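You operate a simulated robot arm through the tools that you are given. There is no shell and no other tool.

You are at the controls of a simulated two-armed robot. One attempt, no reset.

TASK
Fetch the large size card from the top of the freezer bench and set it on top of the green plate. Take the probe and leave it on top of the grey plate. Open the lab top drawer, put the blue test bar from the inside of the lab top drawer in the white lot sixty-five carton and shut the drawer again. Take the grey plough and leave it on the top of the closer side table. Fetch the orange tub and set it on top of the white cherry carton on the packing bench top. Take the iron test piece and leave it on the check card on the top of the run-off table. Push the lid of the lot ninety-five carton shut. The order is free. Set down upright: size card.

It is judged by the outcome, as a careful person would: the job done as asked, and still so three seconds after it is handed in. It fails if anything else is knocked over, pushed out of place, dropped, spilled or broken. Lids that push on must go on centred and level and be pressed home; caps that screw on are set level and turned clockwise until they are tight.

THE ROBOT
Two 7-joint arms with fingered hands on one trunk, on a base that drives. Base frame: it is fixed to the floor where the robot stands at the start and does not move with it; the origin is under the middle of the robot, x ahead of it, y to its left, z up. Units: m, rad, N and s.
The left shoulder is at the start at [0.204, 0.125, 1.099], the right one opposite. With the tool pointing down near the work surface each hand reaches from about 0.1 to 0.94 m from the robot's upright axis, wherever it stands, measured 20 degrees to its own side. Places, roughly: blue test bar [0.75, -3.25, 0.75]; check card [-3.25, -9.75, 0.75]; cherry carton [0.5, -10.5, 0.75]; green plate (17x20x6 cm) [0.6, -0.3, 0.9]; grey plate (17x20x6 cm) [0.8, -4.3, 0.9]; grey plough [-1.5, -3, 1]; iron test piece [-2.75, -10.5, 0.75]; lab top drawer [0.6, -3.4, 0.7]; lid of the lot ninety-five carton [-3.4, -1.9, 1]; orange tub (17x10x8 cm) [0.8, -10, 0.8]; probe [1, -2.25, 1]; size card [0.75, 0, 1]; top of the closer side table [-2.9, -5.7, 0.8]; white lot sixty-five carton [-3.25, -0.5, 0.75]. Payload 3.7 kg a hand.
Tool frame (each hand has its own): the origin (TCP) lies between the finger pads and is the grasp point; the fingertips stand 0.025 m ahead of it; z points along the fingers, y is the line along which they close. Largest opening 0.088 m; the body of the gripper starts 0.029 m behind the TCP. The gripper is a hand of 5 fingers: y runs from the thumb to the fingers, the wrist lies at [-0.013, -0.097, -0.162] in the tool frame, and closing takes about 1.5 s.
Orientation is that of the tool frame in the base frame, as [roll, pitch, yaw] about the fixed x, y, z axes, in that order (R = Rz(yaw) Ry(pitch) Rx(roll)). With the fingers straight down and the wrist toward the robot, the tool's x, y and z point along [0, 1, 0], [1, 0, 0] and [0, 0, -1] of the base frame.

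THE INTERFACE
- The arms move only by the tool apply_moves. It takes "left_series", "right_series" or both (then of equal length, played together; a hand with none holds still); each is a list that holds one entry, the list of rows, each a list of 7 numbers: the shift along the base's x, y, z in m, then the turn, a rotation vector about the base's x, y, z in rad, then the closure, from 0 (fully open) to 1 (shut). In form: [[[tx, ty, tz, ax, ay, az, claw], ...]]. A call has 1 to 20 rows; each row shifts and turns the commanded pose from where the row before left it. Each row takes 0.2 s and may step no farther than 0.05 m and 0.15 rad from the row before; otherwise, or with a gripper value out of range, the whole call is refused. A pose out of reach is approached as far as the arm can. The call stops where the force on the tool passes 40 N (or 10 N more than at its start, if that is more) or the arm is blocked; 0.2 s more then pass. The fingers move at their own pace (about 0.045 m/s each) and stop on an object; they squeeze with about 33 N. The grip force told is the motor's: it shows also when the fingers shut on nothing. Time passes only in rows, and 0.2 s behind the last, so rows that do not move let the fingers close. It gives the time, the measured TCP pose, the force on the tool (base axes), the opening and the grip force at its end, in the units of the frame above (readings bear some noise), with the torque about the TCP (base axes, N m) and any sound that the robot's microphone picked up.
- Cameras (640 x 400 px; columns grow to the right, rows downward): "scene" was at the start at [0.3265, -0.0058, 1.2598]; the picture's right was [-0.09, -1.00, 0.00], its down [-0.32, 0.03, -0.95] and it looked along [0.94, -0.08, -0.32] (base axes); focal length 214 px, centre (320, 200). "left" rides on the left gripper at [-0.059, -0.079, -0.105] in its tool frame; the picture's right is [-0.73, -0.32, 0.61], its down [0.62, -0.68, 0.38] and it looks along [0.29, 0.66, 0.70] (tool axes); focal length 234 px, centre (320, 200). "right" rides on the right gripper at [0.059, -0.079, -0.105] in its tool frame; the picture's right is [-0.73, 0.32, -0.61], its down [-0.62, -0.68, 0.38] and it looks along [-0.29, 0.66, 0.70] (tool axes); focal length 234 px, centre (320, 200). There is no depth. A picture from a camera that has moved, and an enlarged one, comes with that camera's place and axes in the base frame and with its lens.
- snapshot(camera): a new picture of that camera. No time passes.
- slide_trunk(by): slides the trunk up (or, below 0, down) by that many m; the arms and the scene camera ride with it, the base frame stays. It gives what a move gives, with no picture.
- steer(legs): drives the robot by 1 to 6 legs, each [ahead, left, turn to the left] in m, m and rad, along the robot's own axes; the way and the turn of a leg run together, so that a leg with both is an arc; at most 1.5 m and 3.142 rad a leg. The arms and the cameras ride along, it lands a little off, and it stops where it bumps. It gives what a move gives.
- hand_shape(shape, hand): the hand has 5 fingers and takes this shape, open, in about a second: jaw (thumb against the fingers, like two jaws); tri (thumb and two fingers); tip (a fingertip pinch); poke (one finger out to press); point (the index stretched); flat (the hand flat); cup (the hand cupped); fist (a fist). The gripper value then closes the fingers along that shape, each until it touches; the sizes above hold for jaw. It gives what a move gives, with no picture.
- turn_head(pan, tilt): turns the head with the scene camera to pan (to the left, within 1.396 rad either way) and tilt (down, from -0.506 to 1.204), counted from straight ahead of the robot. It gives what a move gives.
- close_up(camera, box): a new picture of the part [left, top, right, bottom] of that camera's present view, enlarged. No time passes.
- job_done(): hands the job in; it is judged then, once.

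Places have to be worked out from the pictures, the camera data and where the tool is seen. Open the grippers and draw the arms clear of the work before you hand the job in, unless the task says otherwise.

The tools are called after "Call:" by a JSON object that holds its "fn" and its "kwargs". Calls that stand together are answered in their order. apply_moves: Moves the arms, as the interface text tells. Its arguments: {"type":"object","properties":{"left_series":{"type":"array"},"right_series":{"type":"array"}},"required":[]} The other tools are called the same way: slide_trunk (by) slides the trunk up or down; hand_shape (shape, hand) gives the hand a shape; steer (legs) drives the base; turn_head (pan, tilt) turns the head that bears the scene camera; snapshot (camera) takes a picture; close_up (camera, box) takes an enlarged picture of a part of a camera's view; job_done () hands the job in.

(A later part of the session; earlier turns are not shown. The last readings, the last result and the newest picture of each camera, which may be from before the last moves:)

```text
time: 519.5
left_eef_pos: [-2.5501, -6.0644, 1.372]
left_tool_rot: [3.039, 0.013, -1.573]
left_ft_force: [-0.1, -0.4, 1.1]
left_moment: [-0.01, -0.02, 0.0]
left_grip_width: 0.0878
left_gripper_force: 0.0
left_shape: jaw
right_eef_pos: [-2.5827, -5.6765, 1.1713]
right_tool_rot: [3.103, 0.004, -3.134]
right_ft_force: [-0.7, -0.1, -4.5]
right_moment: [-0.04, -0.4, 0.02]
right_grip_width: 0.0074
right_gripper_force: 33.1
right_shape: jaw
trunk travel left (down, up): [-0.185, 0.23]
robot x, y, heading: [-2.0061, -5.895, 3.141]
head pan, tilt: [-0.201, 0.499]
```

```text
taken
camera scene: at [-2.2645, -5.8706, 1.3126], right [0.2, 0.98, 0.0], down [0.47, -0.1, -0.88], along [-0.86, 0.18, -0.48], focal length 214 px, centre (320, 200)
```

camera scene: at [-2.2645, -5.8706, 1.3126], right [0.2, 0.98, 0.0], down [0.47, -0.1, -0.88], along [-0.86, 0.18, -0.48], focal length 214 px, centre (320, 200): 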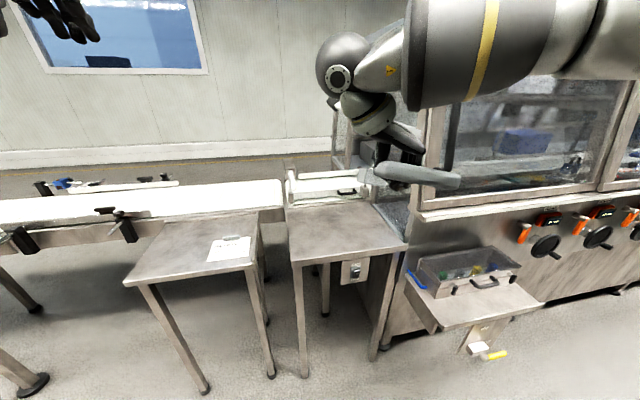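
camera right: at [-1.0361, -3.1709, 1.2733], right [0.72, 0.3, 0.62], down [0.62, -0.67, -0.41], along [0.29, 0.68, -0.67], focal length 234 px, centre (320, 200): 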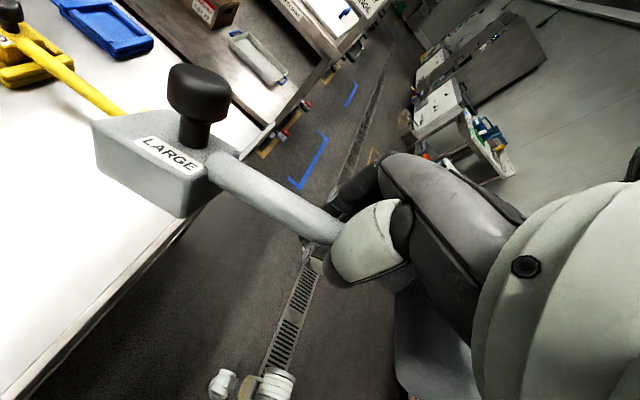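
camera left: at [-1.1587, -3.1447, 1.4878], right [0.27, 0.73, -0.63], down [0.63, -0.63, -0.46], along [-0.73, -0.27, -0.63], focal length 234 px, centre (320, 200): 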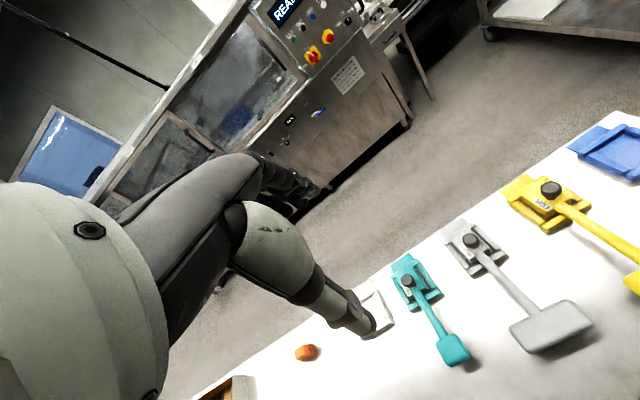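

The table top spans x −3.12…−2.785, y −5.855…−5.455. I drive 0.25 m closer and position the plough above its centre.

Call:
{"fn": "steer", "kwargs": {"legs": [[0.25, 0, 0]]}}

Call:
{"fn": "apply_moves", "kwargs": {"right_series": [[[-0.03, 0.004, -0.02, 0, 0, 0, 1], [-0.03, 0.004, -0.02, 0, 0, 0, 1], [-0.03, 0.004, -0.03, 0, 0, 0, 1], [-0.03, 0.004, -0.03, 0, 0, 0, 1], [0, 0, -0.03, 0, 0, 0, 1], [0, 0, -0.03, 0, 0, 0, 1], [0, 0, 0, 0, 0, 0, 1]]]}}

Call:
{"fn": "snapshot", "kwargs": {"camera": "scene"}}

Call:
{"fn": "snapshot", "kwargs": {"camera": "right"}}

```text
time: 521.3
left_eef_pos: [-2.7953, -6.0599, 1.3713]
left_tool_rot: [3.038, 0.012, -1.578]
left_ft_force: [-0.6, 0.5, 0.5]
left_moment: [-0.03, 0.03, 0.01]
left_grip_width: 0.088
left_gripper_force: 0.1
left_shape: jaw
right_eef_pos: [-2.8265, -5.6738, 1.1737]
right_tool_rot: [3.102, 0.003, -3.139]
right_ft_force: [-0.5, 0.2, -5.4]
right_moment: [-0.01, -0.37, -0.04]
right_grip_width: 0.0074
right_gripper_force: 33.4
right_shape: jaw
trunk travel left (down, up): [-0.185, 0.23]
robot x, y, heading: [-2.2519, -5.8922, 3.132]
head pan, tilt: [-0.201, 0.499]
```

```text
time: 522.9
left_eef_pos: [-2.7941, -6.06, 1.372]
left_tool_rot: [3.039, 0.011, -1.58]
left_ft_force: [-0.1, 0.1, 0.1]
left_moment: [-0.02, 0.01, -0.01]
left_grip_width: 0.088
left_gripper_force: 0.0
left_shape: jaw
right_eef_pos: [-2.9336, -5.6335, 1.0085]
right_tool_rot: [3.103, 0.001, -3.139]
right_ft_force: [-0.1, 0.0, -4.1]
right_moment: [-0.01, -0.41, 0.03]
right_grip_width: 0.0074
right_gripper_force: 32.8
right_shape: jaw
right hand out of reach, approached as far as the arm can: row 1, 2, 3, 4
trunk travel left (down, up): [-0.185, 0.23]
robot x, y, heading: [-2.2511, -5.894, 3.138]
head pan, tilt: [-0.201, 0.499]
```

```text
taken
camera scene: at [-2.5088, -5.8684, 1.3128], right [0.21, 0.98, 0.0], down [0.47, -0.1, -0.88], along [-0.86, 0.18, -0.48], focal length 214 px, centre (320, 200)
```

scene: 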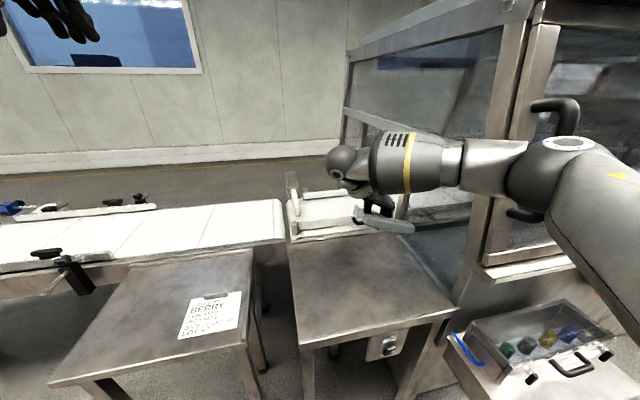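

```text
taken
camera right: at [-2.9928, -5.7158, 1.1102], right [0.72, 0.3, 0.62], down [0.63, -0.67, -0.41], along [0.29, 0.68, -0.67], focal length 234 px, centre (320, 200)
```

right: 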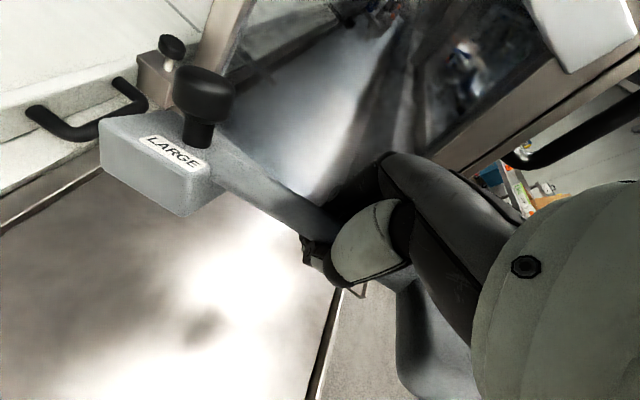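

The right elbow is close to the machine's door handle, so I shift the base south 0.08 m and re-centre the hand.

Call:
{"fn": "steer", "kwargs": {"legs": [[0, 0.08, 0]]}}

Call:
{"fn": "apply_moves", "kwargs": {"right_series": [[[-0.008, 0.02, -0.02, 0, 0, 0, 1], [-0.008, 0.02, -0.02, 0, 0, 0, 1], [0, 0.01, -0.03, 0, 0, 0, 1], [0, 0, 0, 0, 0, 0, 1]]]}}

Call:
{"fn": "snapshot", "kwargs": {"camera": "scene"}}

Call:
{"fn": "snapshot", "kwargs": {"camera": "right"}}

```text
time: 524.3
left_eef_pos: [-2.7946, -6.1389, 1.3715]
left_tool_rot: [3.038, 0.013, -1.576]
left_ft_force: [-0.1, 0.7, 0.0]
left_moment: [0.03, 0.04, 0.0]
left_grip_width: 0.0877
left_gripper_force: 0.1
left_shape: jaw
right_eef_pos: [-2.9354, -5.7135, 1.0074]
right_tool_rot: [3.102, 0.003, -3.14]
right_ft_force: [0.5, -0.2, -4.2]
right_moment: [-0.02, -0.37, 0.0]
right_grip_width: 0.0076
right_gripper_force: 33.3
right_shape: jaw
trunk travel left (down, up): [-0.185, 0.23]
robot x, y, heading: [-2.2529, -5.9695, 3.136]
head pan, tilt: [-0.201, 0.499]
```

```text
time: 525.3
left_eef_pos: [-2.7957, -6.1402, 1.3719]
left_tool_rot: [3.038, 0.013, -1.577]
left_ft_force: [0.2, -1.3, -0.2]
left_moment: [0.0, -0.01, 0.0]
left_grip_width: 0.0876
left_gripper_force: 0.0
left_shape: jaw
right_eef_pos: [-2.9483, -5.6621, 0.9363]
right_tool_rot: [3.104, 0.0, -3.141]
right_ft_force: [-0.4, 0.1, -4.4]
right_moment: [-0.03, -0.4, -0.03]
right_grip_width: 0.0075
right_gripper_force: 33.0
right_shape: jaw
trunk travel left (down, up): [-0.185, 0.23]
robot x, y, heading: [-2.253, -5.9692, 3.135]
head pan, tilt: [-0.201, 0.499]
```

```text
taken
camera scene: at [-2.5097, -5.9477, 1.3127], right [0.2, 0.98, 0.0], down [0.47, -0.1, -0.88], along [-0.86, 0.18, -0.48], focal length 214 px, centre (320, 200)
```

scene: 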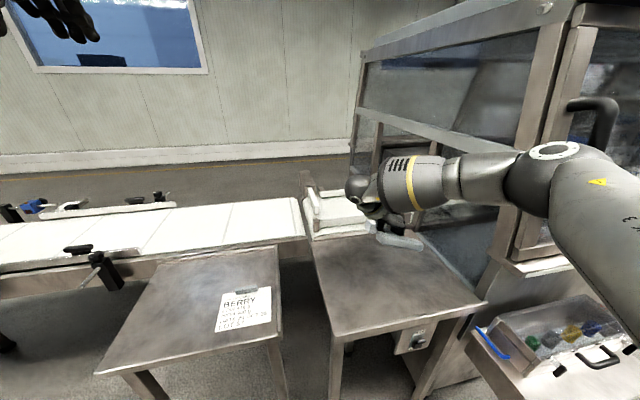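

```text
taken
camera right: at [-3.0079, -5.7445, 1.0379], right [0.72, 0.3, 0.62], down [0.63, -0.66, -0.41], along [0.29, 0.68, -0.67], focal length 234 px, centre (320, 200)
```

right: 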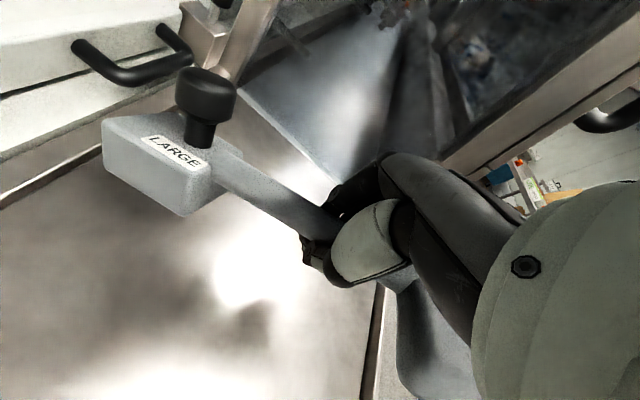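

Positioned well over the table (block ≈ x −3.05, head ≈ −2.85). I lower toward the surface.

Call:
{"fn": "apply_moves", "kwargs": {"right_series": [[[0, 0, -0.025, 0, 0, 0, 1], [0, 0, -0.025, 0, 0, 0, 1], [0, 0, -0.015, 0, 0, 0, 1], [0, 0, 0, 0, 0, 0, 1]]]}}

Call:
{"fn": "snapshot", "kwargs": {"camera": "right"}}

Call:
{"fn": "close_up", "kwargs": {"camera": "scene", "box": [290, 140, 520, 340]}}

```text
time: 526.3
left_eef_pos: [-2.7946, -6.139, 1.3715]
left_tool_rot: [3.039, 0.012, -1.576]
left_ft_force: [-0.2, 0.4, -0.3]
left_moment: [0.0, 0.02, 0.01]
left_grip_width: 0.088
left_gripper_force: 0.2
left_shape: jaw
right_eef_pos: [-2.9439, -5.6597, 0.8766]
right_tool_rot: [3.103, 0.002, -3.14]
right_ft_force: [0.1, -0.8, -1.6]
right_moment: [0.02, -0.08, 0.11]
right_grip_width: 0.0074
right_gripper_force: 32.6
right_shape: jaw
right hand out of reach, approached as far as the arm can: row 3
trunk travel left (down, up): [-0.185, 0.23]
robot x, y, heading: [-2.255, -5.967, 3.137]
head pan, tilt: [-0.201, 0.499]
```

```text
taken
camera right: at [-3.0029, -5.7421, 0.9789], right [0.72, 0.3, 0.62], down [0.63, -0.66, -0.41], along [0.29, 0.68, -0.67], focal length 234 px, centre (320, 200)
```

right: 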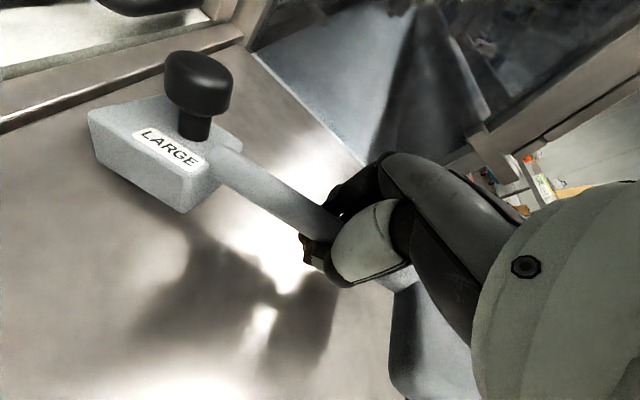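

```text
2.00 times, centred on (405, 240) of scene
camera zoom: at [-2.5097, -5.9478, 1.3127], right [0.2, 0.98, 0.0], down [0.47, -0.1, -0.88], along [-0.86, 0.18, -0.48], focal length 429 px, centre (150, 120)
```

zoom: 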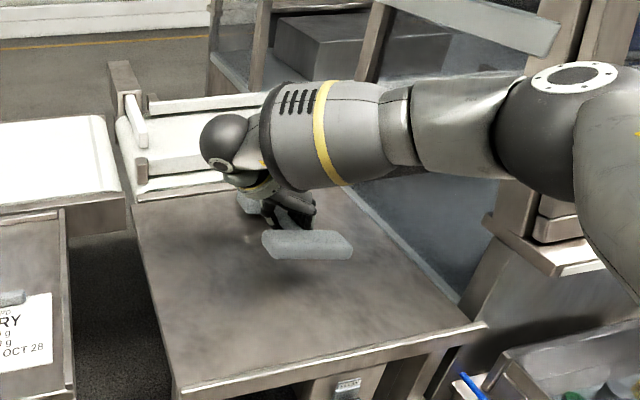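

Contact occurs already at TCP 0.877, so the block end hangs low (plough pitched in the grip). I lift a little and rotate the hand about y to level it.

Call:
{"fn": "apply_moves", "kwargs": {"right_series": [[[0, 0, 0.025, 0, 0, 0, 1], [0, 0, 0.025, 0, 0.1, 0, 1], [0, 0, 0, 0, 0.1, 0, 1], [0, 0, 0, 0, 0.1, 0, 1], [0, 0, 0, 0, 0.1, 0, 1], [0, 0, 0, 0, 0, 0, 1]]]}}

Call:
{"fn": "snapshot", "kwargs": {"camera": "right"}}

Call:
{"fn": "close_up", "kwargs": {"camera": "scene", "box": [290, 140, 520, 340]}}

Call:
{"fn": "snapshot", "kwargs": {"camera": "left"}}

```text
time: 527.7
left_eef_pos: [-2.7956, -6.1392, 1.3712]
left_tool_rot: [3.04, 0.009, -1.577]
left_ft_force: [0.4, 0.0, -0.3]
left_moment: [-0.02, -0.05, 0.03]
left_grip_width: 0.0878
left_gripper_force: 0.1
left_shape: jaw
right_eef_pos: [-2.9445, -5.6576, 0.9254]
right_tool_rot: [3.103, -0.398, -3.141]
right_ft_force: [-0.6, -0.8, -4.8]
right_moment: [0.01, -0.42, -0.01]
right_grip_width: 0.0074
right_gripper_force: 33.1
right_shape: jaw
trunk travel left (down, up): [-0.185, 0.23]
robot x, y, heading: [-2.2521, -5.9647, 3.139]
head pan, tilt: [-0.201, 0.499]
```

```text
taken
camera right: at [-2.9592, -5.7405, 1.0418], right [0.91, 0.3, 0.29], down [0.42, -0.67, -0.62], along [0.01, 0.68, -0.73], focal length 234 px, centre (320, 200)
```

right: 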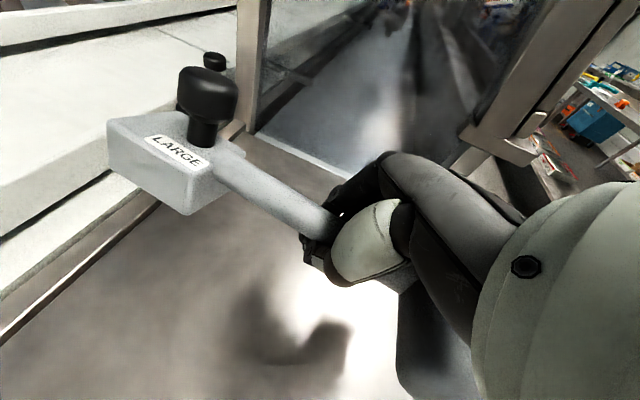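

```text
2.00 times, centred on (405, 240) of scene
camera zoom: at [-2.5103, -5.9475, 1.3124], right [0.2, 0.98, 0.0], down [0.47, -0.1, -0.88], along [-0.86, 0.18, -0.48], focal length 429 px, centre (150, 120)
```

zoom: 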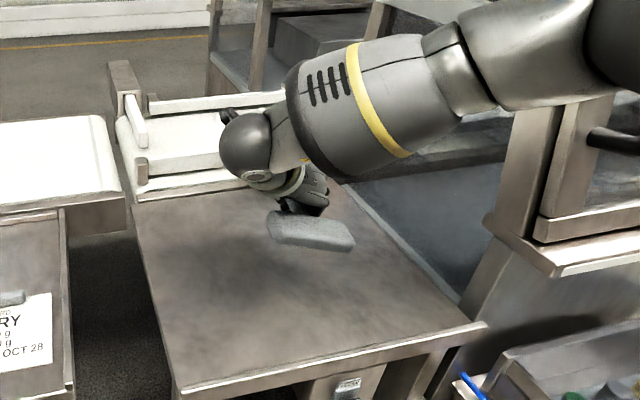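

```text
taken
camera left: at [-2.7056, -6.0821, 1.4675], right [0.26, 0.73, -0.63], down [0.63, -0.62, -0.46], along [-0.73, -0.28, -0.63], focal length 234 px, centre (320, 200)
```

left: 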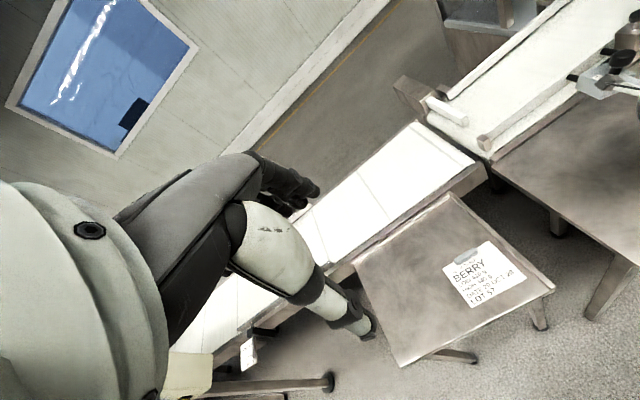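

The knob axis still leans west, so the block end remains low by roughly 0.4 rad. I rotate further.

Call:
{"fn": "apply_moves", "kwargs": {"right_series": [[[0, 0, 0.005, 0, 0.1, 0, 1], [0, 0, 0.005, 0, 0.1, 0, 1], [0, 0, 0.0, 0, 0.1, 0, 1], [0, 0, 0, 0, 0.05, 0, 1], [0, 0, 0, 0, 0, 0, 1]]]}}

Call:
{"fn": "snapshot", "kwargs": {"camera": "right"}}

Call:
{"fn": "close_up", "kwargs": {"camera": "scene", "box": [290, 140, 520, 340]}}

```text
time: 528.9
left_eef_pos: [-2.7952, -6.1405, 1.3719]
left_tool_rot: [3.037, 0.011, -1.577]
left_ft_force: [0.1, -0.3, 0.4]
left_moment: [0.01, 0.0, -0.05]
left_grip_width: 0.0877
left_gripper_force: 0.1
left_shape: jaw
right_eef_pos: [-2.9432, -5.6578, 0.937]
right_tool_rot: [3.102, -0.75, -3.14]
right_ft_force: [-1.2, 0.1, -4.4]
right_moment: [-0.03, -0.38, 0.0]
right_grip_width: 0.0074
right_gripper_force: 33.1
right_shape: jaw
trunk travel left (down, up): [-0.185, 0.23]
robot x, y, heading: [-2.2531, -5.9685, 3.135]
head pan, tilt: [-0.201, 0.499]
```

```text
taken
camera right: at [-2.9172, -5.7406, 1.0508], right [0.95, 0.3, -0.04], down [0.18, -0.66, -0.73], along [-0.24, 0.68, -0.69], focal length 234 px, centre (320, 200)
```

right: 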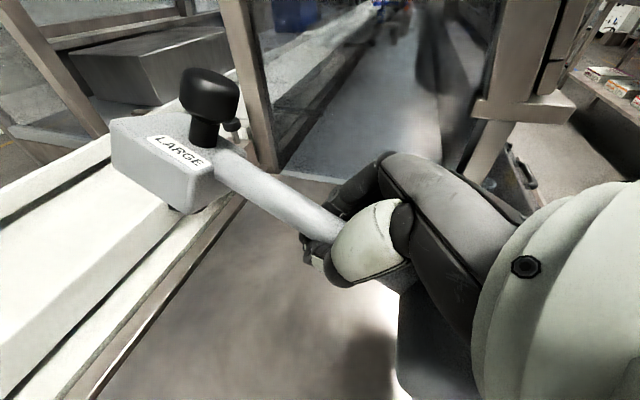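

```text
2.00 times, centred on (405, 240) of scene
camera zoom: at [-2.5102, -5.9475, 1.3125], right [0.2, 0.98, 0.0], down [0.47, -0.1, -0.88], along [-0.86, 0.18, -0.48], focal length 429 px, centre (150, 120)
```

zoom: 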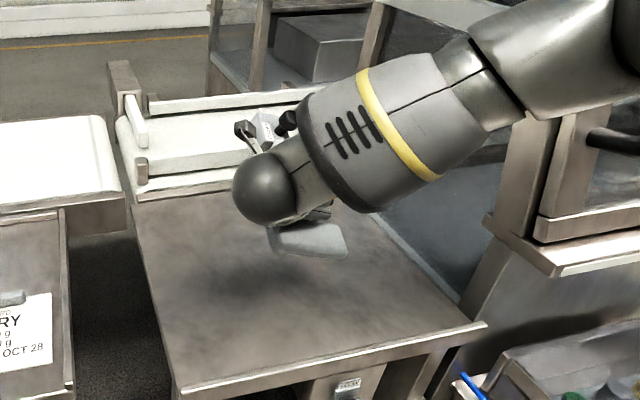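

The plough now looks level. I lower it to the table in steps, monitoring force.

Call:
{"fn": "apply_moves", "kwargs": {"right_series": [[[0, 0, -0.03, 0, 0, 0, 1], [0, 0, -0.02, 0, 0, 0, 1], [0, 0, -0.015, 0, 0, 0, 1], [0, 0, 0, 0, 0, 0, 1]]]}}

Call:
{"fn": "snapshot", "kwargs": {"camera": "right"}}

```text
time: 529.9
left_eef_pos: [-2.7956, -6.1392, 1.3726]
left_tool_rot: [3.04, 0.011, -1.578]
left_ft_force: [-0.9, -0.6, 0.3]
left_moment: [0.02, -0.01, -0.01]
left_grip_width: 0.0877
left_gripper_force: 0.1
left_shape: jaw
right_eef_pos: [-2.9415, -5.6577, 0.8703]
right_tool_rot: [3.102, -0.747, -3.138]
right_ft_force: [-0.4, 0.3, -4.2]
right_moment: [-0.06, -0.44, 0.0]
right_grip_width: 0.0077
right_gripper_force: 33.3
right_shape: jaw
trunk travel left (down, up): [-0.185, 0.23]
robot x, y, heading: [-2.253, -5.9732, 3.139]
head pan, tilt: [-0.201, 0.499]
```

```text
taken
camera right: at [-2.9157, -5.741, 0.986], right [0.95, 0.3, -0.04], down [0.18, -0.67, -0.72], along [-0.24, 0.68, -0.69], focal length 234 px, centre (320, 200)
```

right: 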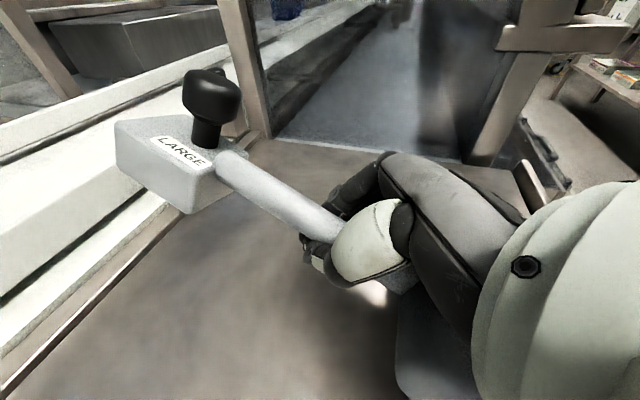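

The block is close to the table's back edge, so I shift 25 mm toward the robot and keep lowering.

Call:
{"fn": "apply_moves", "kwargs": {"right_series": [[[0.015, 0, 0, 0, 0, 0, 1], [0.01, 0, -0.005, 0, 0, 0, 1], [0, 0, -0.01, 0, 0, 0, 1], [0, 0, -0.008, 0, 0, 0, 1], [0, 0, 0, 0, 0, 0, 1]]]}}

Call:
{"fn": "snapshot", "kwargs": {"camera": "right"}}

Call:
{"fn": "close_up", "kwargs": {"camera": "scene", "box": [290, 140, 520, 340]}}

```text
time: 531.1
left_eef_pos: [-2.7941, -6.1394, 1.3718]
left_tool_rot: [3.038, 0.012, -1.577]
left_ft_force: [-0.6, 0.5, -0.3]
left_moment: [0.0, -0.01, 0.02]
left_grip_width: 0.0879
left_gripper_force: 0.0
left_shape: jaw
right_eef_pos: [-2.9179, -5.6582, 0.848]
right_tool_rot: [3.098, -0.748, -3.135]
right_ft_force: [-2.3, 0.3, 7.7]
right_moment: [0.25, -1.57, 0.14]
right_grip_width: 0.008
right_gripper_force: 33.3
right_shape: jaw
trunk travel left (down, up): [-0.185, 0.23]
robot x, y, heading: [-2.2546, -5.9708, 3.134]
head pan, tilt: [-0.201, 0.499]
```

```text
taken
camera right: at [-2.8921, -5.7413, 0.9635], right [0.95, 0.3, -0.04], down [0.18, -0.66, -0.73], along [-0.24, 0.68, -0.69], focal length 234 px, centre (320, 200)
```

right: 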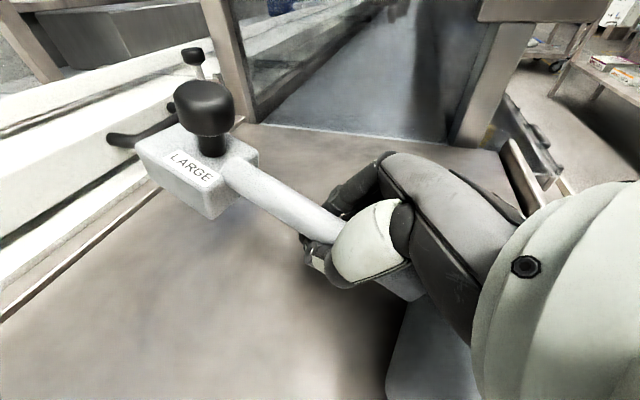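

```text
2.00 times, centred on (405, 240) of scene
camera zoom: at [-2.5091, -5.9481, 1.3128], right [0.2, 0.98, 0.0], down [0.47, -0.1, -0.88], along [-0.86, 0.18, -0.48], focal length 429 px, centre (150, 120)
```

zoom: 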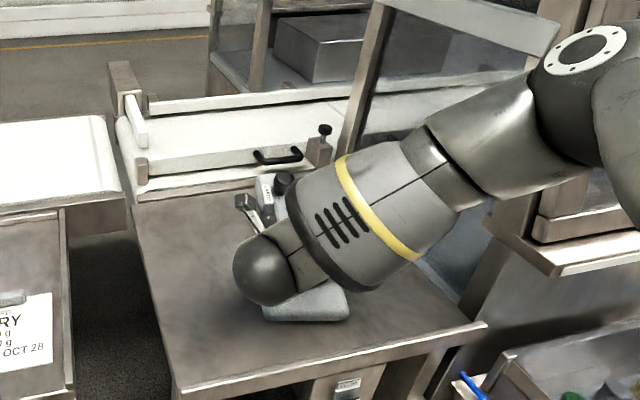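

The moment shows the head end touched first (slightly over-rotated). I rotate back ~0.12 rad and continue.

Call:
{"fn": "apply_moves", "kwargs": {"right_series": [[[0, 0, 0.006, 0, -0.06, 0, 1], [0, 0, 0, 0, -0.06, 0, 1], [0, 0, -0.004, 0, 0, 0, 1], [0, 0, 0, 0, 0, 0, 1]]]}}

Call:
{"fn": "snapshot", "kwargs": {"camera": "right"}}

```text
time: 532.1
left_eef_pos: [-2.7945, -6.1398, 1.3707]
left_tool_rot: [3.039, 0.01, -1.577]
left_ft_force: [-0.3, -0.4, -0.4]
left_moment: [0.02, 0.01, 0.0]
left_grip_width: 0.0878
left_gripper_force: 0.0
left_shape: jaw
right_eef_pos: [-2.9194, -5.6603, 0.8511]
right_tool_rot: [3.103, -0.625, -3.14]
right_ft_force: [0.0, 0.1, -4.4]
right_moment: [-0.1, -0.38, -0.02]
right_grip_width: 0.0076
right_gripper_force: 33.0
right_shape: jaw
trunk travel left (down, up): [-0.185, 0.23]
robot x, y, heading: [-2.2515, -5.9729, 3.139]
head pan, tilt: [-0.201, 0.499]
```

```text
taken
camera right: at [-2.9071, -5.7424, 0.968], right [0.95, 0.3, 0.08], down [0.27, -0.67, -0.7], along [-0.16, 0.68, -0.71], focal length 234 px, centre (320, 200)
```

right: 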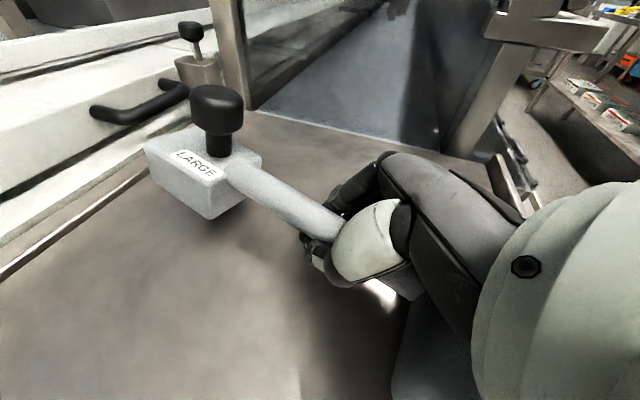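

Free of contact again. I lower in small steps until it touches.

Call:
{"fn": "apply_moves", "kwargs": {"right_series": [[[0, 0, -0.005, 0, 0, 0, 1], [0, 0, -0.004, 0, 0, 0, 1], [0, 0, 0, 0, 0, 0, 1]]]}}

```text
time: 532.9
left_eef_pos: [-2.7941, -6.139, 1.372]
left_tool_rot: [3.037, 0.01, -1.577]
left_ft_force: [-0.6, -1.1, 0.7]
left_moment: [0.01, 0.02, -0.02]
left_grip_width: 0.0877
left_gripper_force: 0.0
left_shape: jaw
right_eef_pos: [-2.9184, -5.6588, 0.8421]
right_tool_rot: [3.101, -0.629, -3.141]
right_ft_force: [-1.2, 2.7, 1.8]
right_moment: [-0.06, -0.44, -0.01]
right_grip_width: 0.0078
right_gripper_force: 33.4
right_shape: jaw
trunk travel left (down, up): [-0.185, 0.23]
robot x, y, heading: [-2.2509, -5.9708, 3.135]
head pan, tilt: [-0.201, 0.499]
```

Balanced contact (~6 N with no added moment). I lower 2 mm more and release slowly.

Call:
{"fn": "apply_moves", "kwargs": {"right_series": [[[0, 0, -0.003, 0, 0, 0, 1], [0, 0, 0, 0, 0, 0, 0.9], [0, 0, 0, 0, 0, 0, 0.75], [0, 0, 0, 0, 0, 0, 0.6], [0, 0, 0, 0, 0, 0, 0.45], [0, 0, 0, 0, 0, 0, 0.3], [0, 0, 0, 0, 0, 0, 0.2], [0, 0, 0, 0, 0, 0, 0.2]]]}}

Call:
{"fn": "snapshot", "kwargs": {"camera": "right"}}

Call:
{"fn": "close_up", "kwargs": {"camera": "scene", "box": [290, 140, 520, 340]}}

```text
time: 534.7
left_eef_pos: [-2.7912, -6.1396, 1.3735]
left_tool_rot: [3.038, 0.012, -1.577]
left_ft_force: [0.0, -0.3, -0.2]
left_moment: [0.02, 0.04, 0.01]
left_grip_width: 0.0878
left_gripper_force: 0.0
left_shape: jaw
right_eef_pos: [-2.9172, -5.6606, 0.8418]
right_tool_rot: [3.099, -0.63, -3.137]
right_ft_force: [0.3, -6.2, 21.4]
right_moment: [0.5, -0.19, -0.05]
right_grip_width: 0.0702
right_gripper_force: 0.0
right_shape: jaw
trunk travel left (down, up): [-0.185, 0.23]
robot x, y, heading: [-2.2542, -5.9666, 3.133]
head pan, tilt: [-0.201, 0.499]
```

```text
taken
camera right: at [-2.904, -5.7429, 0.958], right [0.95, 0.3, 0.07], down [0.26, -0.66, -0.7], along [-0.16, 0.69, -0.71], focal length 234 px, centre (320, 200)
```

right: 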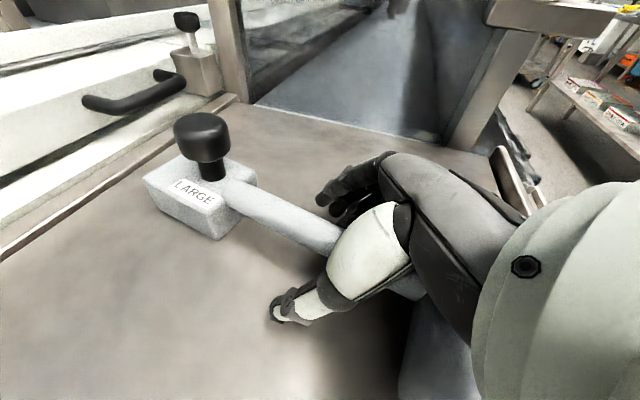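

```text
2.00 times, centred on (405, 240) of scene
camera zoom: at [-2.5074, -5.9494, 1.3132], right [0.2, 0.98, 0.0], down [0.47, -0.1, -0.88], along [-0.86, 0.18, -0.48], focal length 429 px, centre (150, 120)
```

zoom: 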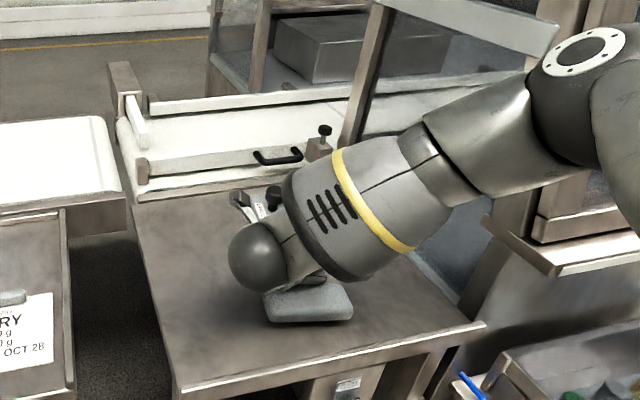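

The plough is on the table. I open fully and rise straight up.

Call:
{"fn": "apply_moves", "kwargs": {"right_series": [[[0, 0, 0.006, 0, 0, 0, 0], [0, 0, 0.006, 0, 0, 0, 0], [0, 0, 0.02, 0, 0, 0, 0], [0, 0, 0.03, 0, 0, 0, 0], [0, 0, 0.04, 0, 0, 0, 0], [0, 0, 0.04, 0, 0, 0, 0], [0, 0, 0.04, 0, -0.1, 0, 0], [0, 0, 0.02, 0, -0.1, 0, 0], [0, 0, 0, 0, 0, 0, 0]]]}}

Call:
{"fn": "snapshot", "kwargs": {"camera": "right"}}

Call:
{"fn": "close_up", "kwargs": {"camera": "scene", "box": [290, 140, 520, 340]}}

```text
time: 536.7
left_eef_pos: [-2.7956, -6.1384, 1.3728]
left_tool_rot: [3.038, 0.012, -1.577]
left_ft_force: [-0.4, 0.6, -0.1]
left_moment: [-0.02, -0.01, 0.02]
left_grip_width: 0.0876
left_gripper_force: 0.0
left_shape: jaw
right_eef_pos: [-2.9159, -5.6598, 1.0396]
right_tool_rot: [3.104, -0.425, -3.14]
right_ft_force: [0.0, 0.1, -0.4]
right_moment: [-0.01, 0.03, -0.01]
right_grip_width: 0.0875
right_gripper_force: 0.1
right_shape: jaw
trunk travel left (down, up): [-0.185, 0.23]
robot x, y, heading: [-2.2541, -5.9712, 3.132]
head pan, tilt: [-0.201, 0.499]
```

```text
taken
camera right: at [-2.9273, -5.7422, 1.1553], right [0.92, 0.3, 0.26], down [0.4, -0.66, -0.63], along [-0.01, 0.68, -0.73], focal length 234 px, centre (320, 200)
```

right: 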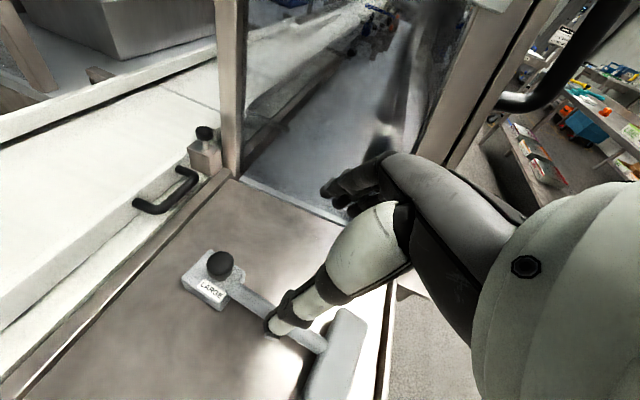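

```text
2.00 times, centred on (405, 240) of scene
camera zoom: at [-2.5098, -5.9477, 1.3125], right [0.2, 0.98, 0.0], down [0.47, -0.1, -0.88], along [-0.86, 0.18, -0.48], focal length 429 px, centre (150, 120)
```

zoom: 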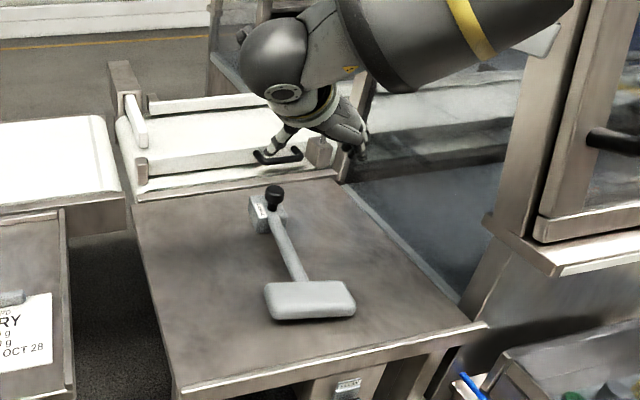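

The plough rests stably on the side table. I restore the right hand's neutral pose, back away, and turn south.

Call:
{"fn": "apply_moves", "kwargs": {"right_series": [[[0.02, 0, 0.03, 0, -0.1, 0, 0], [0.02, 0, 0.03, 0, -0.11, 0, 0], [0.02, 0, 0.03, 0, -0.11, 0, 0], [0.02, 0, 0.03, 0, -0.1, 0, 0], [0.01, 0, 0, 0, 0, 0.14, 0], [0.01, 0, 0, 0, 0, 0.14, 0], [0, 0, 0, 0, 0, 0.14, 0], [0, 0, 0, 0, 0, 0.14, 0], [0, 0, 0, 0, 0, 0.14, 0], [0, 0, 0, 0, 0, 0.14, 0], [0, 0, 0, 0, 0, 0.14, 0], [0, 0, 0, 0, 0, 0.14, 0], [0, 0, 0, 0, 0, 0.14, 0], [0, 0, 0, 0, 0, 0.14, 0], [0, 0, 0, 0, 0, 0.14, 0], [0, 0, 0, 0, 0, 0, 0]]]}}

Call:
{"fn": "steer", "kwargs": {"legs": [[-0.7, 0, 0], [0, 0, 1.57]]}}

Call:
{"fn": "turn_head", "kwargs": {"pan": 0.0, "tilt": 0.25}}

Call:
{"fn": "snapshot", "kwargs": {"camera": "scene"}}

```text
time: 540.1
left_eef_pos: [-2.794, -6.1387, 1.3716]
left_tool_rot: [3.039, 0.012, -1.577]
left_ft_force: [-0.7, -0.7, 0.0]
left_moment: [-0.02, -0.02, 0.03]
left_grip_width: 0.088
left_gripper_force: 0.0
left_shape: jaw
right_eef_pos: [-2.8191, -5.659, 1.1601]
right_tool_rot: [3.102, -0.007, -1.597]
right_ft_force: [-0.5, 0.1, -0.3]
right_moment: [0.03, 0.02, -0.01]
right_grip_width: 0.0879
right_gripper_force: 0.1
right_shape: jaw
trunk travel left (down, up): [-0.185, 0.23]
robot x, y, heading: [-2.2546, -5.9731, 3.139]
head pan, tilt: [-0.201, 0.499]
```

```text
time: 547.9
left_eef_pos: [-1.3729, -6.5169, 1.3721]
left_tool_rot: [3.038, 0.011, 0.002]
left_ft_force: [0.2, 0.1, 0.4]
left_moment: [0.02, -0.02, 0.0]
left_grip_width: 0.0877
left_gripper_force: 0.0
left_shape: jaw
right_eef_pos: [-1.8509, -6.5457, 1.1616]
right_tool_rot: [3.101, -0.008, -0.021]
right_ft_force: [-0.7, 0.1, -0.2]
right_moment: [-0.07, -0.01, 0.0]
right_grip_width: 0.0875
right_gripper_force: 0.1
right_shape: jaw
trunk travel left (down, up): [-0.185, 0.23]
robot x, y, heading: [-1.5447, -5.976, -1.565]
head pan, tilt: [-0.201, 0.499]
```

```text
time: 548.6
left_eef_pos: [-1.3708, -6.5166, 1.3717]
left_tool_rot: [3.039, 0.012, 0.002]
left_ft_force: [-0.2, -0.6, 0.0]
left_moment: [-0.01, -0.02, -0.03]
left_grip_width: 0.0876
left_gripper_force: 0.1
left_shape: jaw
right_eef_pos: [-1.8514, -6.5459, 1.1594]
right_tool_rot: [3.104, -0.007, -0.021]
right_ft_force: [0.1, -0.2, -0.4]
right_moment: [0.02, -0.01, 0.02]
right_grip_width: 0.0876
right_gripper_force: 0.0
right_shape: jaw
trunk travel left (down, up): [-0.185, 0.23]
robot x, y, heading: [-1.5469, -5.9806, -1.57]
head pan, tilt: [0.0, 0.25]
```

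```text
taken
camera scene: at [-1.5452, -6.2357, 1.3357], right [-1.0, 0.0, 0.0], down [0.0, 0.25, -0.97], along [0.0, -0.97, -0.25], focal length 214 px, centre (320, 200)
```

scene: 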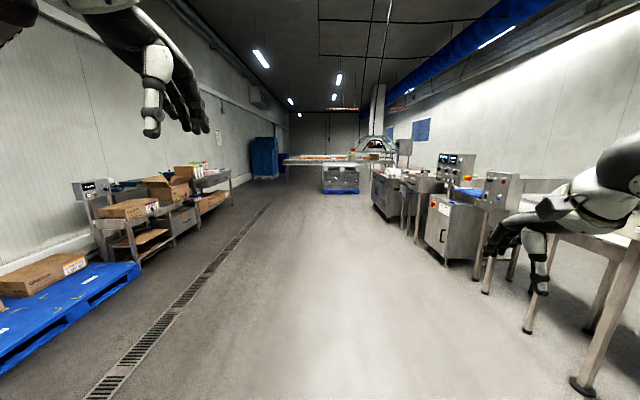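

The way south is open: packing bench on the left wall, the detector line on the right. I zoom on both.

Call:
{"fn": "close_up", "kwargs": {"camera": "scene", "box": [60, 130, 300, 280]}}

Call:
{"fn": "close_up", "kwargs": {"camera": "scene", "box": [280, 110, 520, 260]}}

```text
2.67 times, centred on (180, 205) of scene
camera zoom: at [-1.5452, -6.2357, 1.3357], right [-1.0, 0.0, 0.0], down [0.0, 0.25, -0.97], along [0.0, -0.97, -0.25], focal length 572 px, centre (693, 187)
```

zoom: 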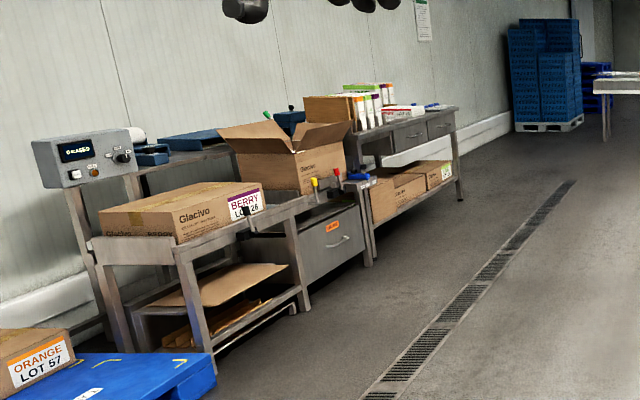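

```text
2.67 times, centred on (400, 185) of scene
camera zoom: at [-1.5452, -6.2357, 1.3357], right [-1.0, 0.0, 0.0], down [0.0, 0.25, -0.97], along [0.0, -0.97, -0.25], focal length 572 px, centre (107, 240)
```

zoom: 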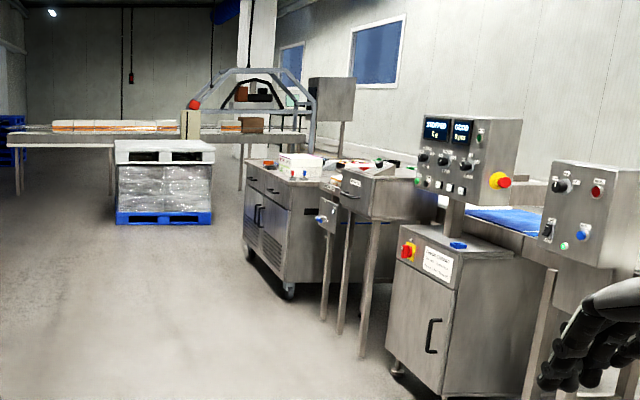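

I drive south-east toward the packing bench, to about (−0.5, −9.9).

Call:
{"fn": "steer", "kwargs": {"legs": [[1.4, 0.35, 0], [1.4, 0.35, 0], [1.15, 0.3, 0], [0, 0, 1.57]]}}

Call:
{"fn": "turn_head", "kwargs": {"pan": 0.0, "tilt": 0.4}}

Call:
{"fn": "snapshot", "kwargs": {"camera": "scene"}}

```text
time: 572.0
left_eef_pos: [-0.0327, -9.6752, 1.3717]
left_tool_rot: [3.039, 0.012, 1.652]
left_ft_force: [0.5, 0.2, -0.2]
left_moment: [-0.02, 0.02, -0.01]
left_grip_width: 0.0878
left_gripper_force: 0.0
left_shape: jaw
right_eef_pos: [0.0346, -10.1529, 1.1611]
right_tool_rot: [3.103, -0.006, 1.629]
right_ft_force: [-0.4, 0.0, -0.5]
right_moment: [0.01, -0.03, 0.02]
right_grip_width: 0.0879
right_gripper_force: 0.0
right_shape: jaw
trunk travel left (down, up): [-0.185, 0.23]
robot x, y, heading: [-0.5561, -9.8917, 0.082]
head pan, tilt: [0.0, 0.25]
```

```text
time: 572.7
left_eef_pos: [-0.0329, -9.6757, 1.3723]
left_tool_rot: [3.04, 0.012, 1.651]
left_ft_force: [-0.9, 0.6, 0.1]
left_moment: [0.0, 0.0, 0.01]
left_grip_width: 0.0878
left_gripper_force: 0.1
left_shape: jaw
right_eef_pos: [0.0332, -10.1522, 1.1598]
right_tool_rot: [3.103, -0.007, 1.628]
right_ft_force: [0.6, 0.7, 0.5]
right_moment: [0.02, 0.0, -0.05]
right_grip_width: 0.0877
right_gripper_force: 0.1
right_shape: jaw
trunk travel left (down, up): [-0.185, 0.23]
robot x, y, heading: [-0.5569, -9.8901, 0.085]
head pan, tilt: [0.0, 0.4]
```

```text
taken
camera scene: at [-0.2974, -9.8678, 1.3218], right [0.08, -1.0, 0.0], down [-0.39, -0.03, -0.92], along [0.92, 0.07, -0.39], focal length 214 px, centre (320, 200)
```

scene: 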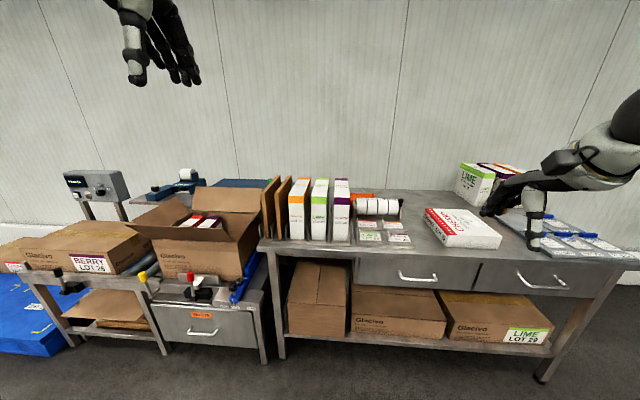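

I see the packing bench: a white carton with red label (CHERRY) lies flat on it. I zoom to find the orange tub.

Call:
{"fn": "close_up", "kwargs": {"camera": "scene", "box": [250, 150, 530, 270]}}

Call:
{"fn": "close_up", "kwargs": {"camera": "scene", "box": [320, 170, 420, 250]}}

Call:
{"fn": "close_up", "kwargs": {"camera": "scene", "box": [400, 160, 640, 280]}}

```text
2.29 times, centred on (390, 210) of scene
camera zoom: at [-0.2974, -9.8678, 1.3218], right [0.08, -1.0, 0.0], down [-0.39, -0.03, -0.92], along [0.92, 0.07, -0.39], focal length 490 px, centre (160, 177)
```

zoom: 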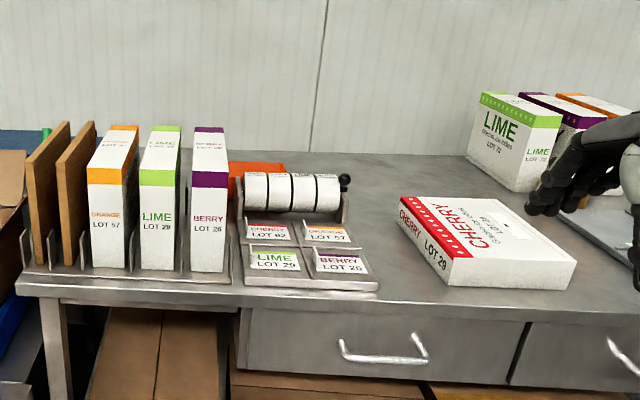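

```text
5.00 times, centred on (370, 210) of scene
camera zoom: at [-0.2974, -9.8678, 1.3218], right [0.08, -1.0, 0.0], down [-0.39, -0.03, -0.92], along [0.92, 0.07, -0.39], focal length 1072 px, centre (70, 150)
```

zoom: 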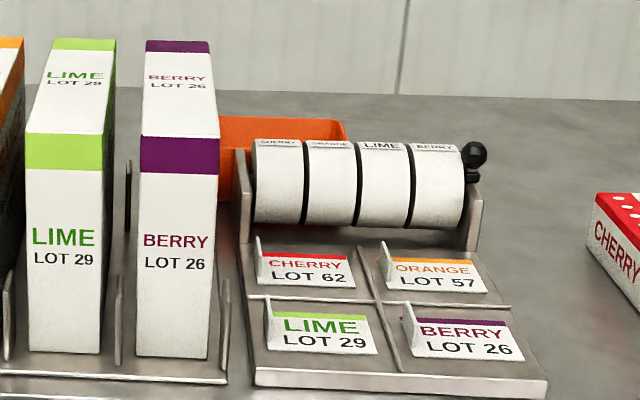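

```text
2.67 times, centred on (520, 220) of scene
camera zoom: at [-0.2974, -9.8678, 1.3218], right [0.08, -1.0, 0.0], down [-0.39, -0.03, -0.92], along [0.92, 0.07, -0.39], focal length 572 px, centre (-213, 147)
```

zoom: 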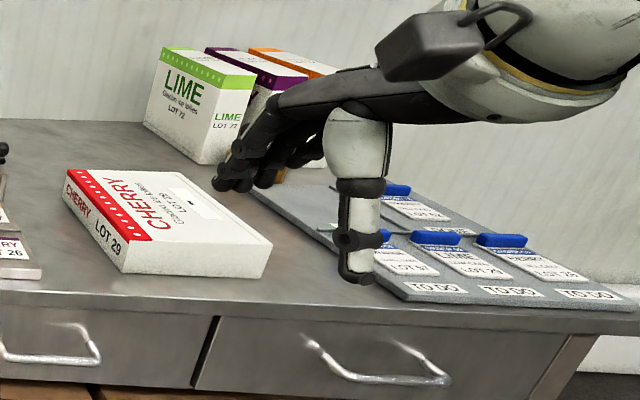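

The orange tub is behind the label-roll dispenser; the target is the flat white CHERRY LOT 29 carton. I straighten, raise the trunk for a view from above, and move closer.

Call:
{"fn": "slide_trunk", "kwargs": {"by": 0.2}}

Call:
{"fn": "steer", "kwargs": {"legs": [[0.35, 0, -0.085]]}}

Call:
{"fn": "turn_head", "kwargs": {"pan": -0.2, "tilt": 0.6}}

Call:
{"fn": "snapshot", "kwargs": {"camera": "scene"}}

Call:
{"fn": "close_up", "kwargs": {"camera": "scene", "box": [210, 130, 370, 260]}}

```text
time: 574.9
left_eef_pos: [-0.0321, -9.6751, 1.5708]
left_tool_rot: [3.037, 0.013, 1.653]
left_ft_force: [0.6, 0.5, -0.5]
left_moment: [-0.02, -0.02, -0.03]
left_grip_width: 0.0876
left_gripper_force: 0.0
left_shape: jaw
right_eef_pos: [0.0335, -10.152, 1.3612]
right_tool_rot: [3.104, -0.008, 1.628]
right_ft_force: [-0.7, 0.0, -0.2]
right_moment: [0.02, -0.03, 0.01]
right_grip_width: 0.0878
right_gripper_force: 0.1
right_shape: jaw
trunk travel left (down, up): [-0.385, 0.03]
robot x, y, heading: [-0.5597, -9.8908, 0.083]
head pan, tilt: [0.0, 0.4]
```

```text
time: 577.2
left_eef_pos: [0.3374, -9.7012, 1.5715]
left_tool_rot: [3.039, 0.013, 1.573]
left_ft_force: [0.8, 0.7, -0.3]
left_moment: [-0.01, 0.0, 0.0]
left_grip_width: 0.0878
left_gripper_force: 0.1
left_shape: jaw
right_eef_pos: [0.3662, -10.1811, 1.3607]
right_tool_rot: [3.102, -0.006, 1.551]
right_ft_force: [0.4, -0.4, 0.0]
right_moment: [-0.01, 0.02, -0.01]
right_grip_width: 0.0879
right_gripper_force: 0.0
right_shape: jaw
trunk travel left (down, up): [-0.385, 0.03]
robot x, y, heading: [-0.2024, -9.8764, 0.001]
head pan, tilt: [0.0, 0.4]
```

```text
time: 577.9
left_eef_pos: [0.3362, -9.7016, 1.5715]
left_tool_rot: [3.039, 0.012, 1.573]
left_ft_force: [0.3, 1.2, -1.1]
left_moment: [0.01, -0.01, 0.0]
left_grip_width: 0.0877
left_gripper_force: 0.1
left_shape: jaw
right_eef_pos: [0.3661, -10.1813, 1.3604]
right_tool_rot: [3.103, -0.008, 1.55]
right_ft_force: [0.0, -0.2, -0.5]
right_moment: [0.0, -0.02, 0.02]
right_grip_width: 0.0878
right_gripper_force: 0.2
right_shape: jaw
trunk travel left (down, up): [-0.385, 0.03]
robot x, y, heading: [-0.201, -9.8756, 0.007]
head pan, tilt: [-0.201, 0.6]
```

```text
taken
camera scene: at [-0.0763, -9.8907, 1.5111], right [-0.19, -0.98, 0.0], down [-0.55, 0.11, -0.83], along [0.81, -0.16, -0.56], focal length 214 px, centre (320, 200)
```

scene: 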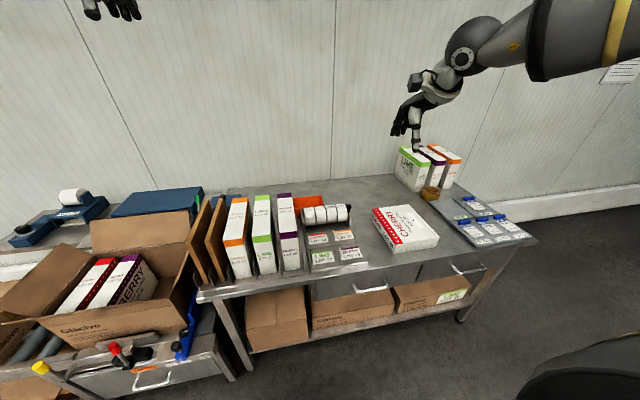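

```text
3.08 times, centred on (290, 195) of scene
camera zoom: at [-0.0763, -9.8907, 1.5111], right [-0.19, -0.98, 0.0], down [-0.55, 0.11, -0.83], along [0.81, -0.16, -0.56], focal length 660 px, centre (412, 215)
```

zoom: 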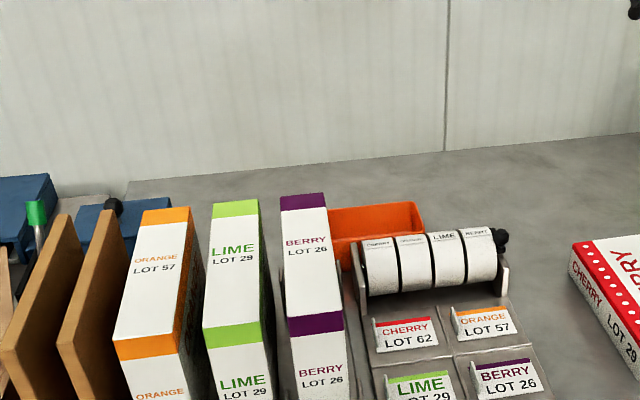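

I use the hand cameras for triangulating the tub.

Call:
{"fn": "snapshot", "kwargs": {"camera": "right"}}

Call:
{"fn": "snapshot", "kwargs": {"camera": "left"}}

```text
taken
camera right: at [0.2843, -10.1213, 1.4625], right [0.28, -0.74, 0.61], down [-0.68, -0.61, -0.41], along [0.68, -0.3, -0.67], focal length 234 px, centre (320, 200)
```

right: 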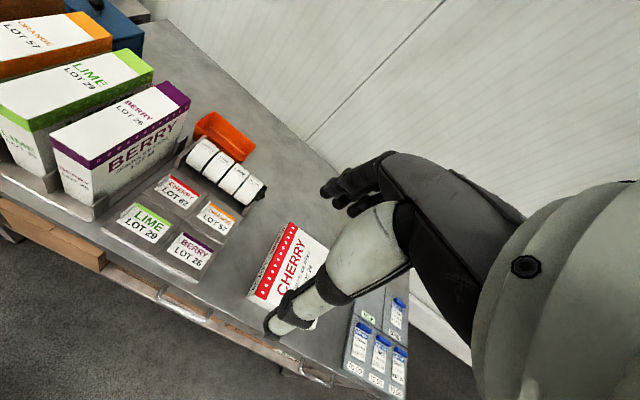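

```text
taken
camera left: at [0.2483, -9.7592, 1.6679], right [-0.26, -0.73, -0.63], down [-0.64, 0.62, -0.46], along [0.72, 0.28, -0.63], focal length 234 px, centre (320, 200)
```

left: 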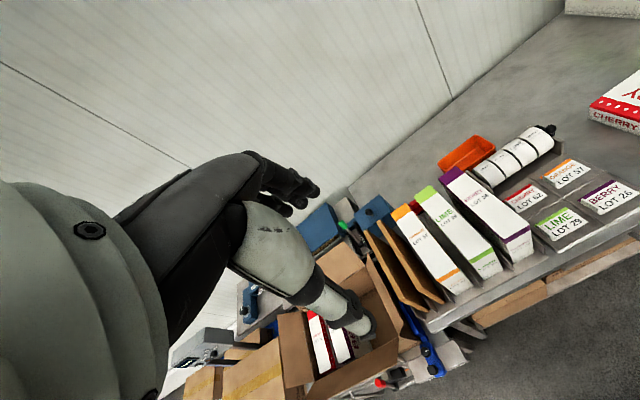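

Call:
{"fn": "close_up", "kwargs": {"camera": "right", "box": [150, 90, 290, 210]}}

Call:
{"fn": "close_up", "kwargs": {"camera": "left", "box": [410, 110, 570, 210]}}

```text
3.33 times, centred on (220, 150) of right
camera zoom: at [0.2843, -10.1213, 1.4625], right [0.28, -0.74, 0.61], down [-0.68, -0.61, -0.41], along [0.68, -0.3, -0.67], focal length 781 px, centre (653, 367)
```

zoom: 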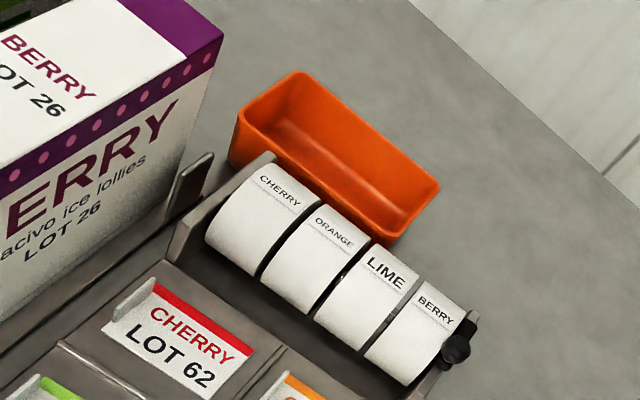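

```text
4.00 times, centred on (490, 160) of left
camera zoom: at [0.2483, -9.7592, 1.6679], right [-0.26, -0.73, -0.63], down [-0.64, 0.62, -0.46], along [0.72, 0.28, -0.63], focal length 937 px, centre (-360, 360)
```

zoom: 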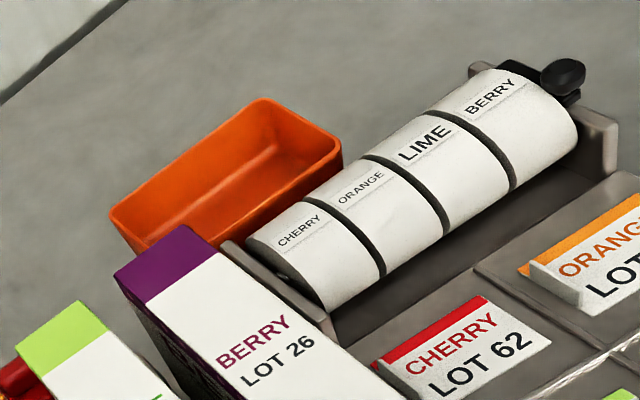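

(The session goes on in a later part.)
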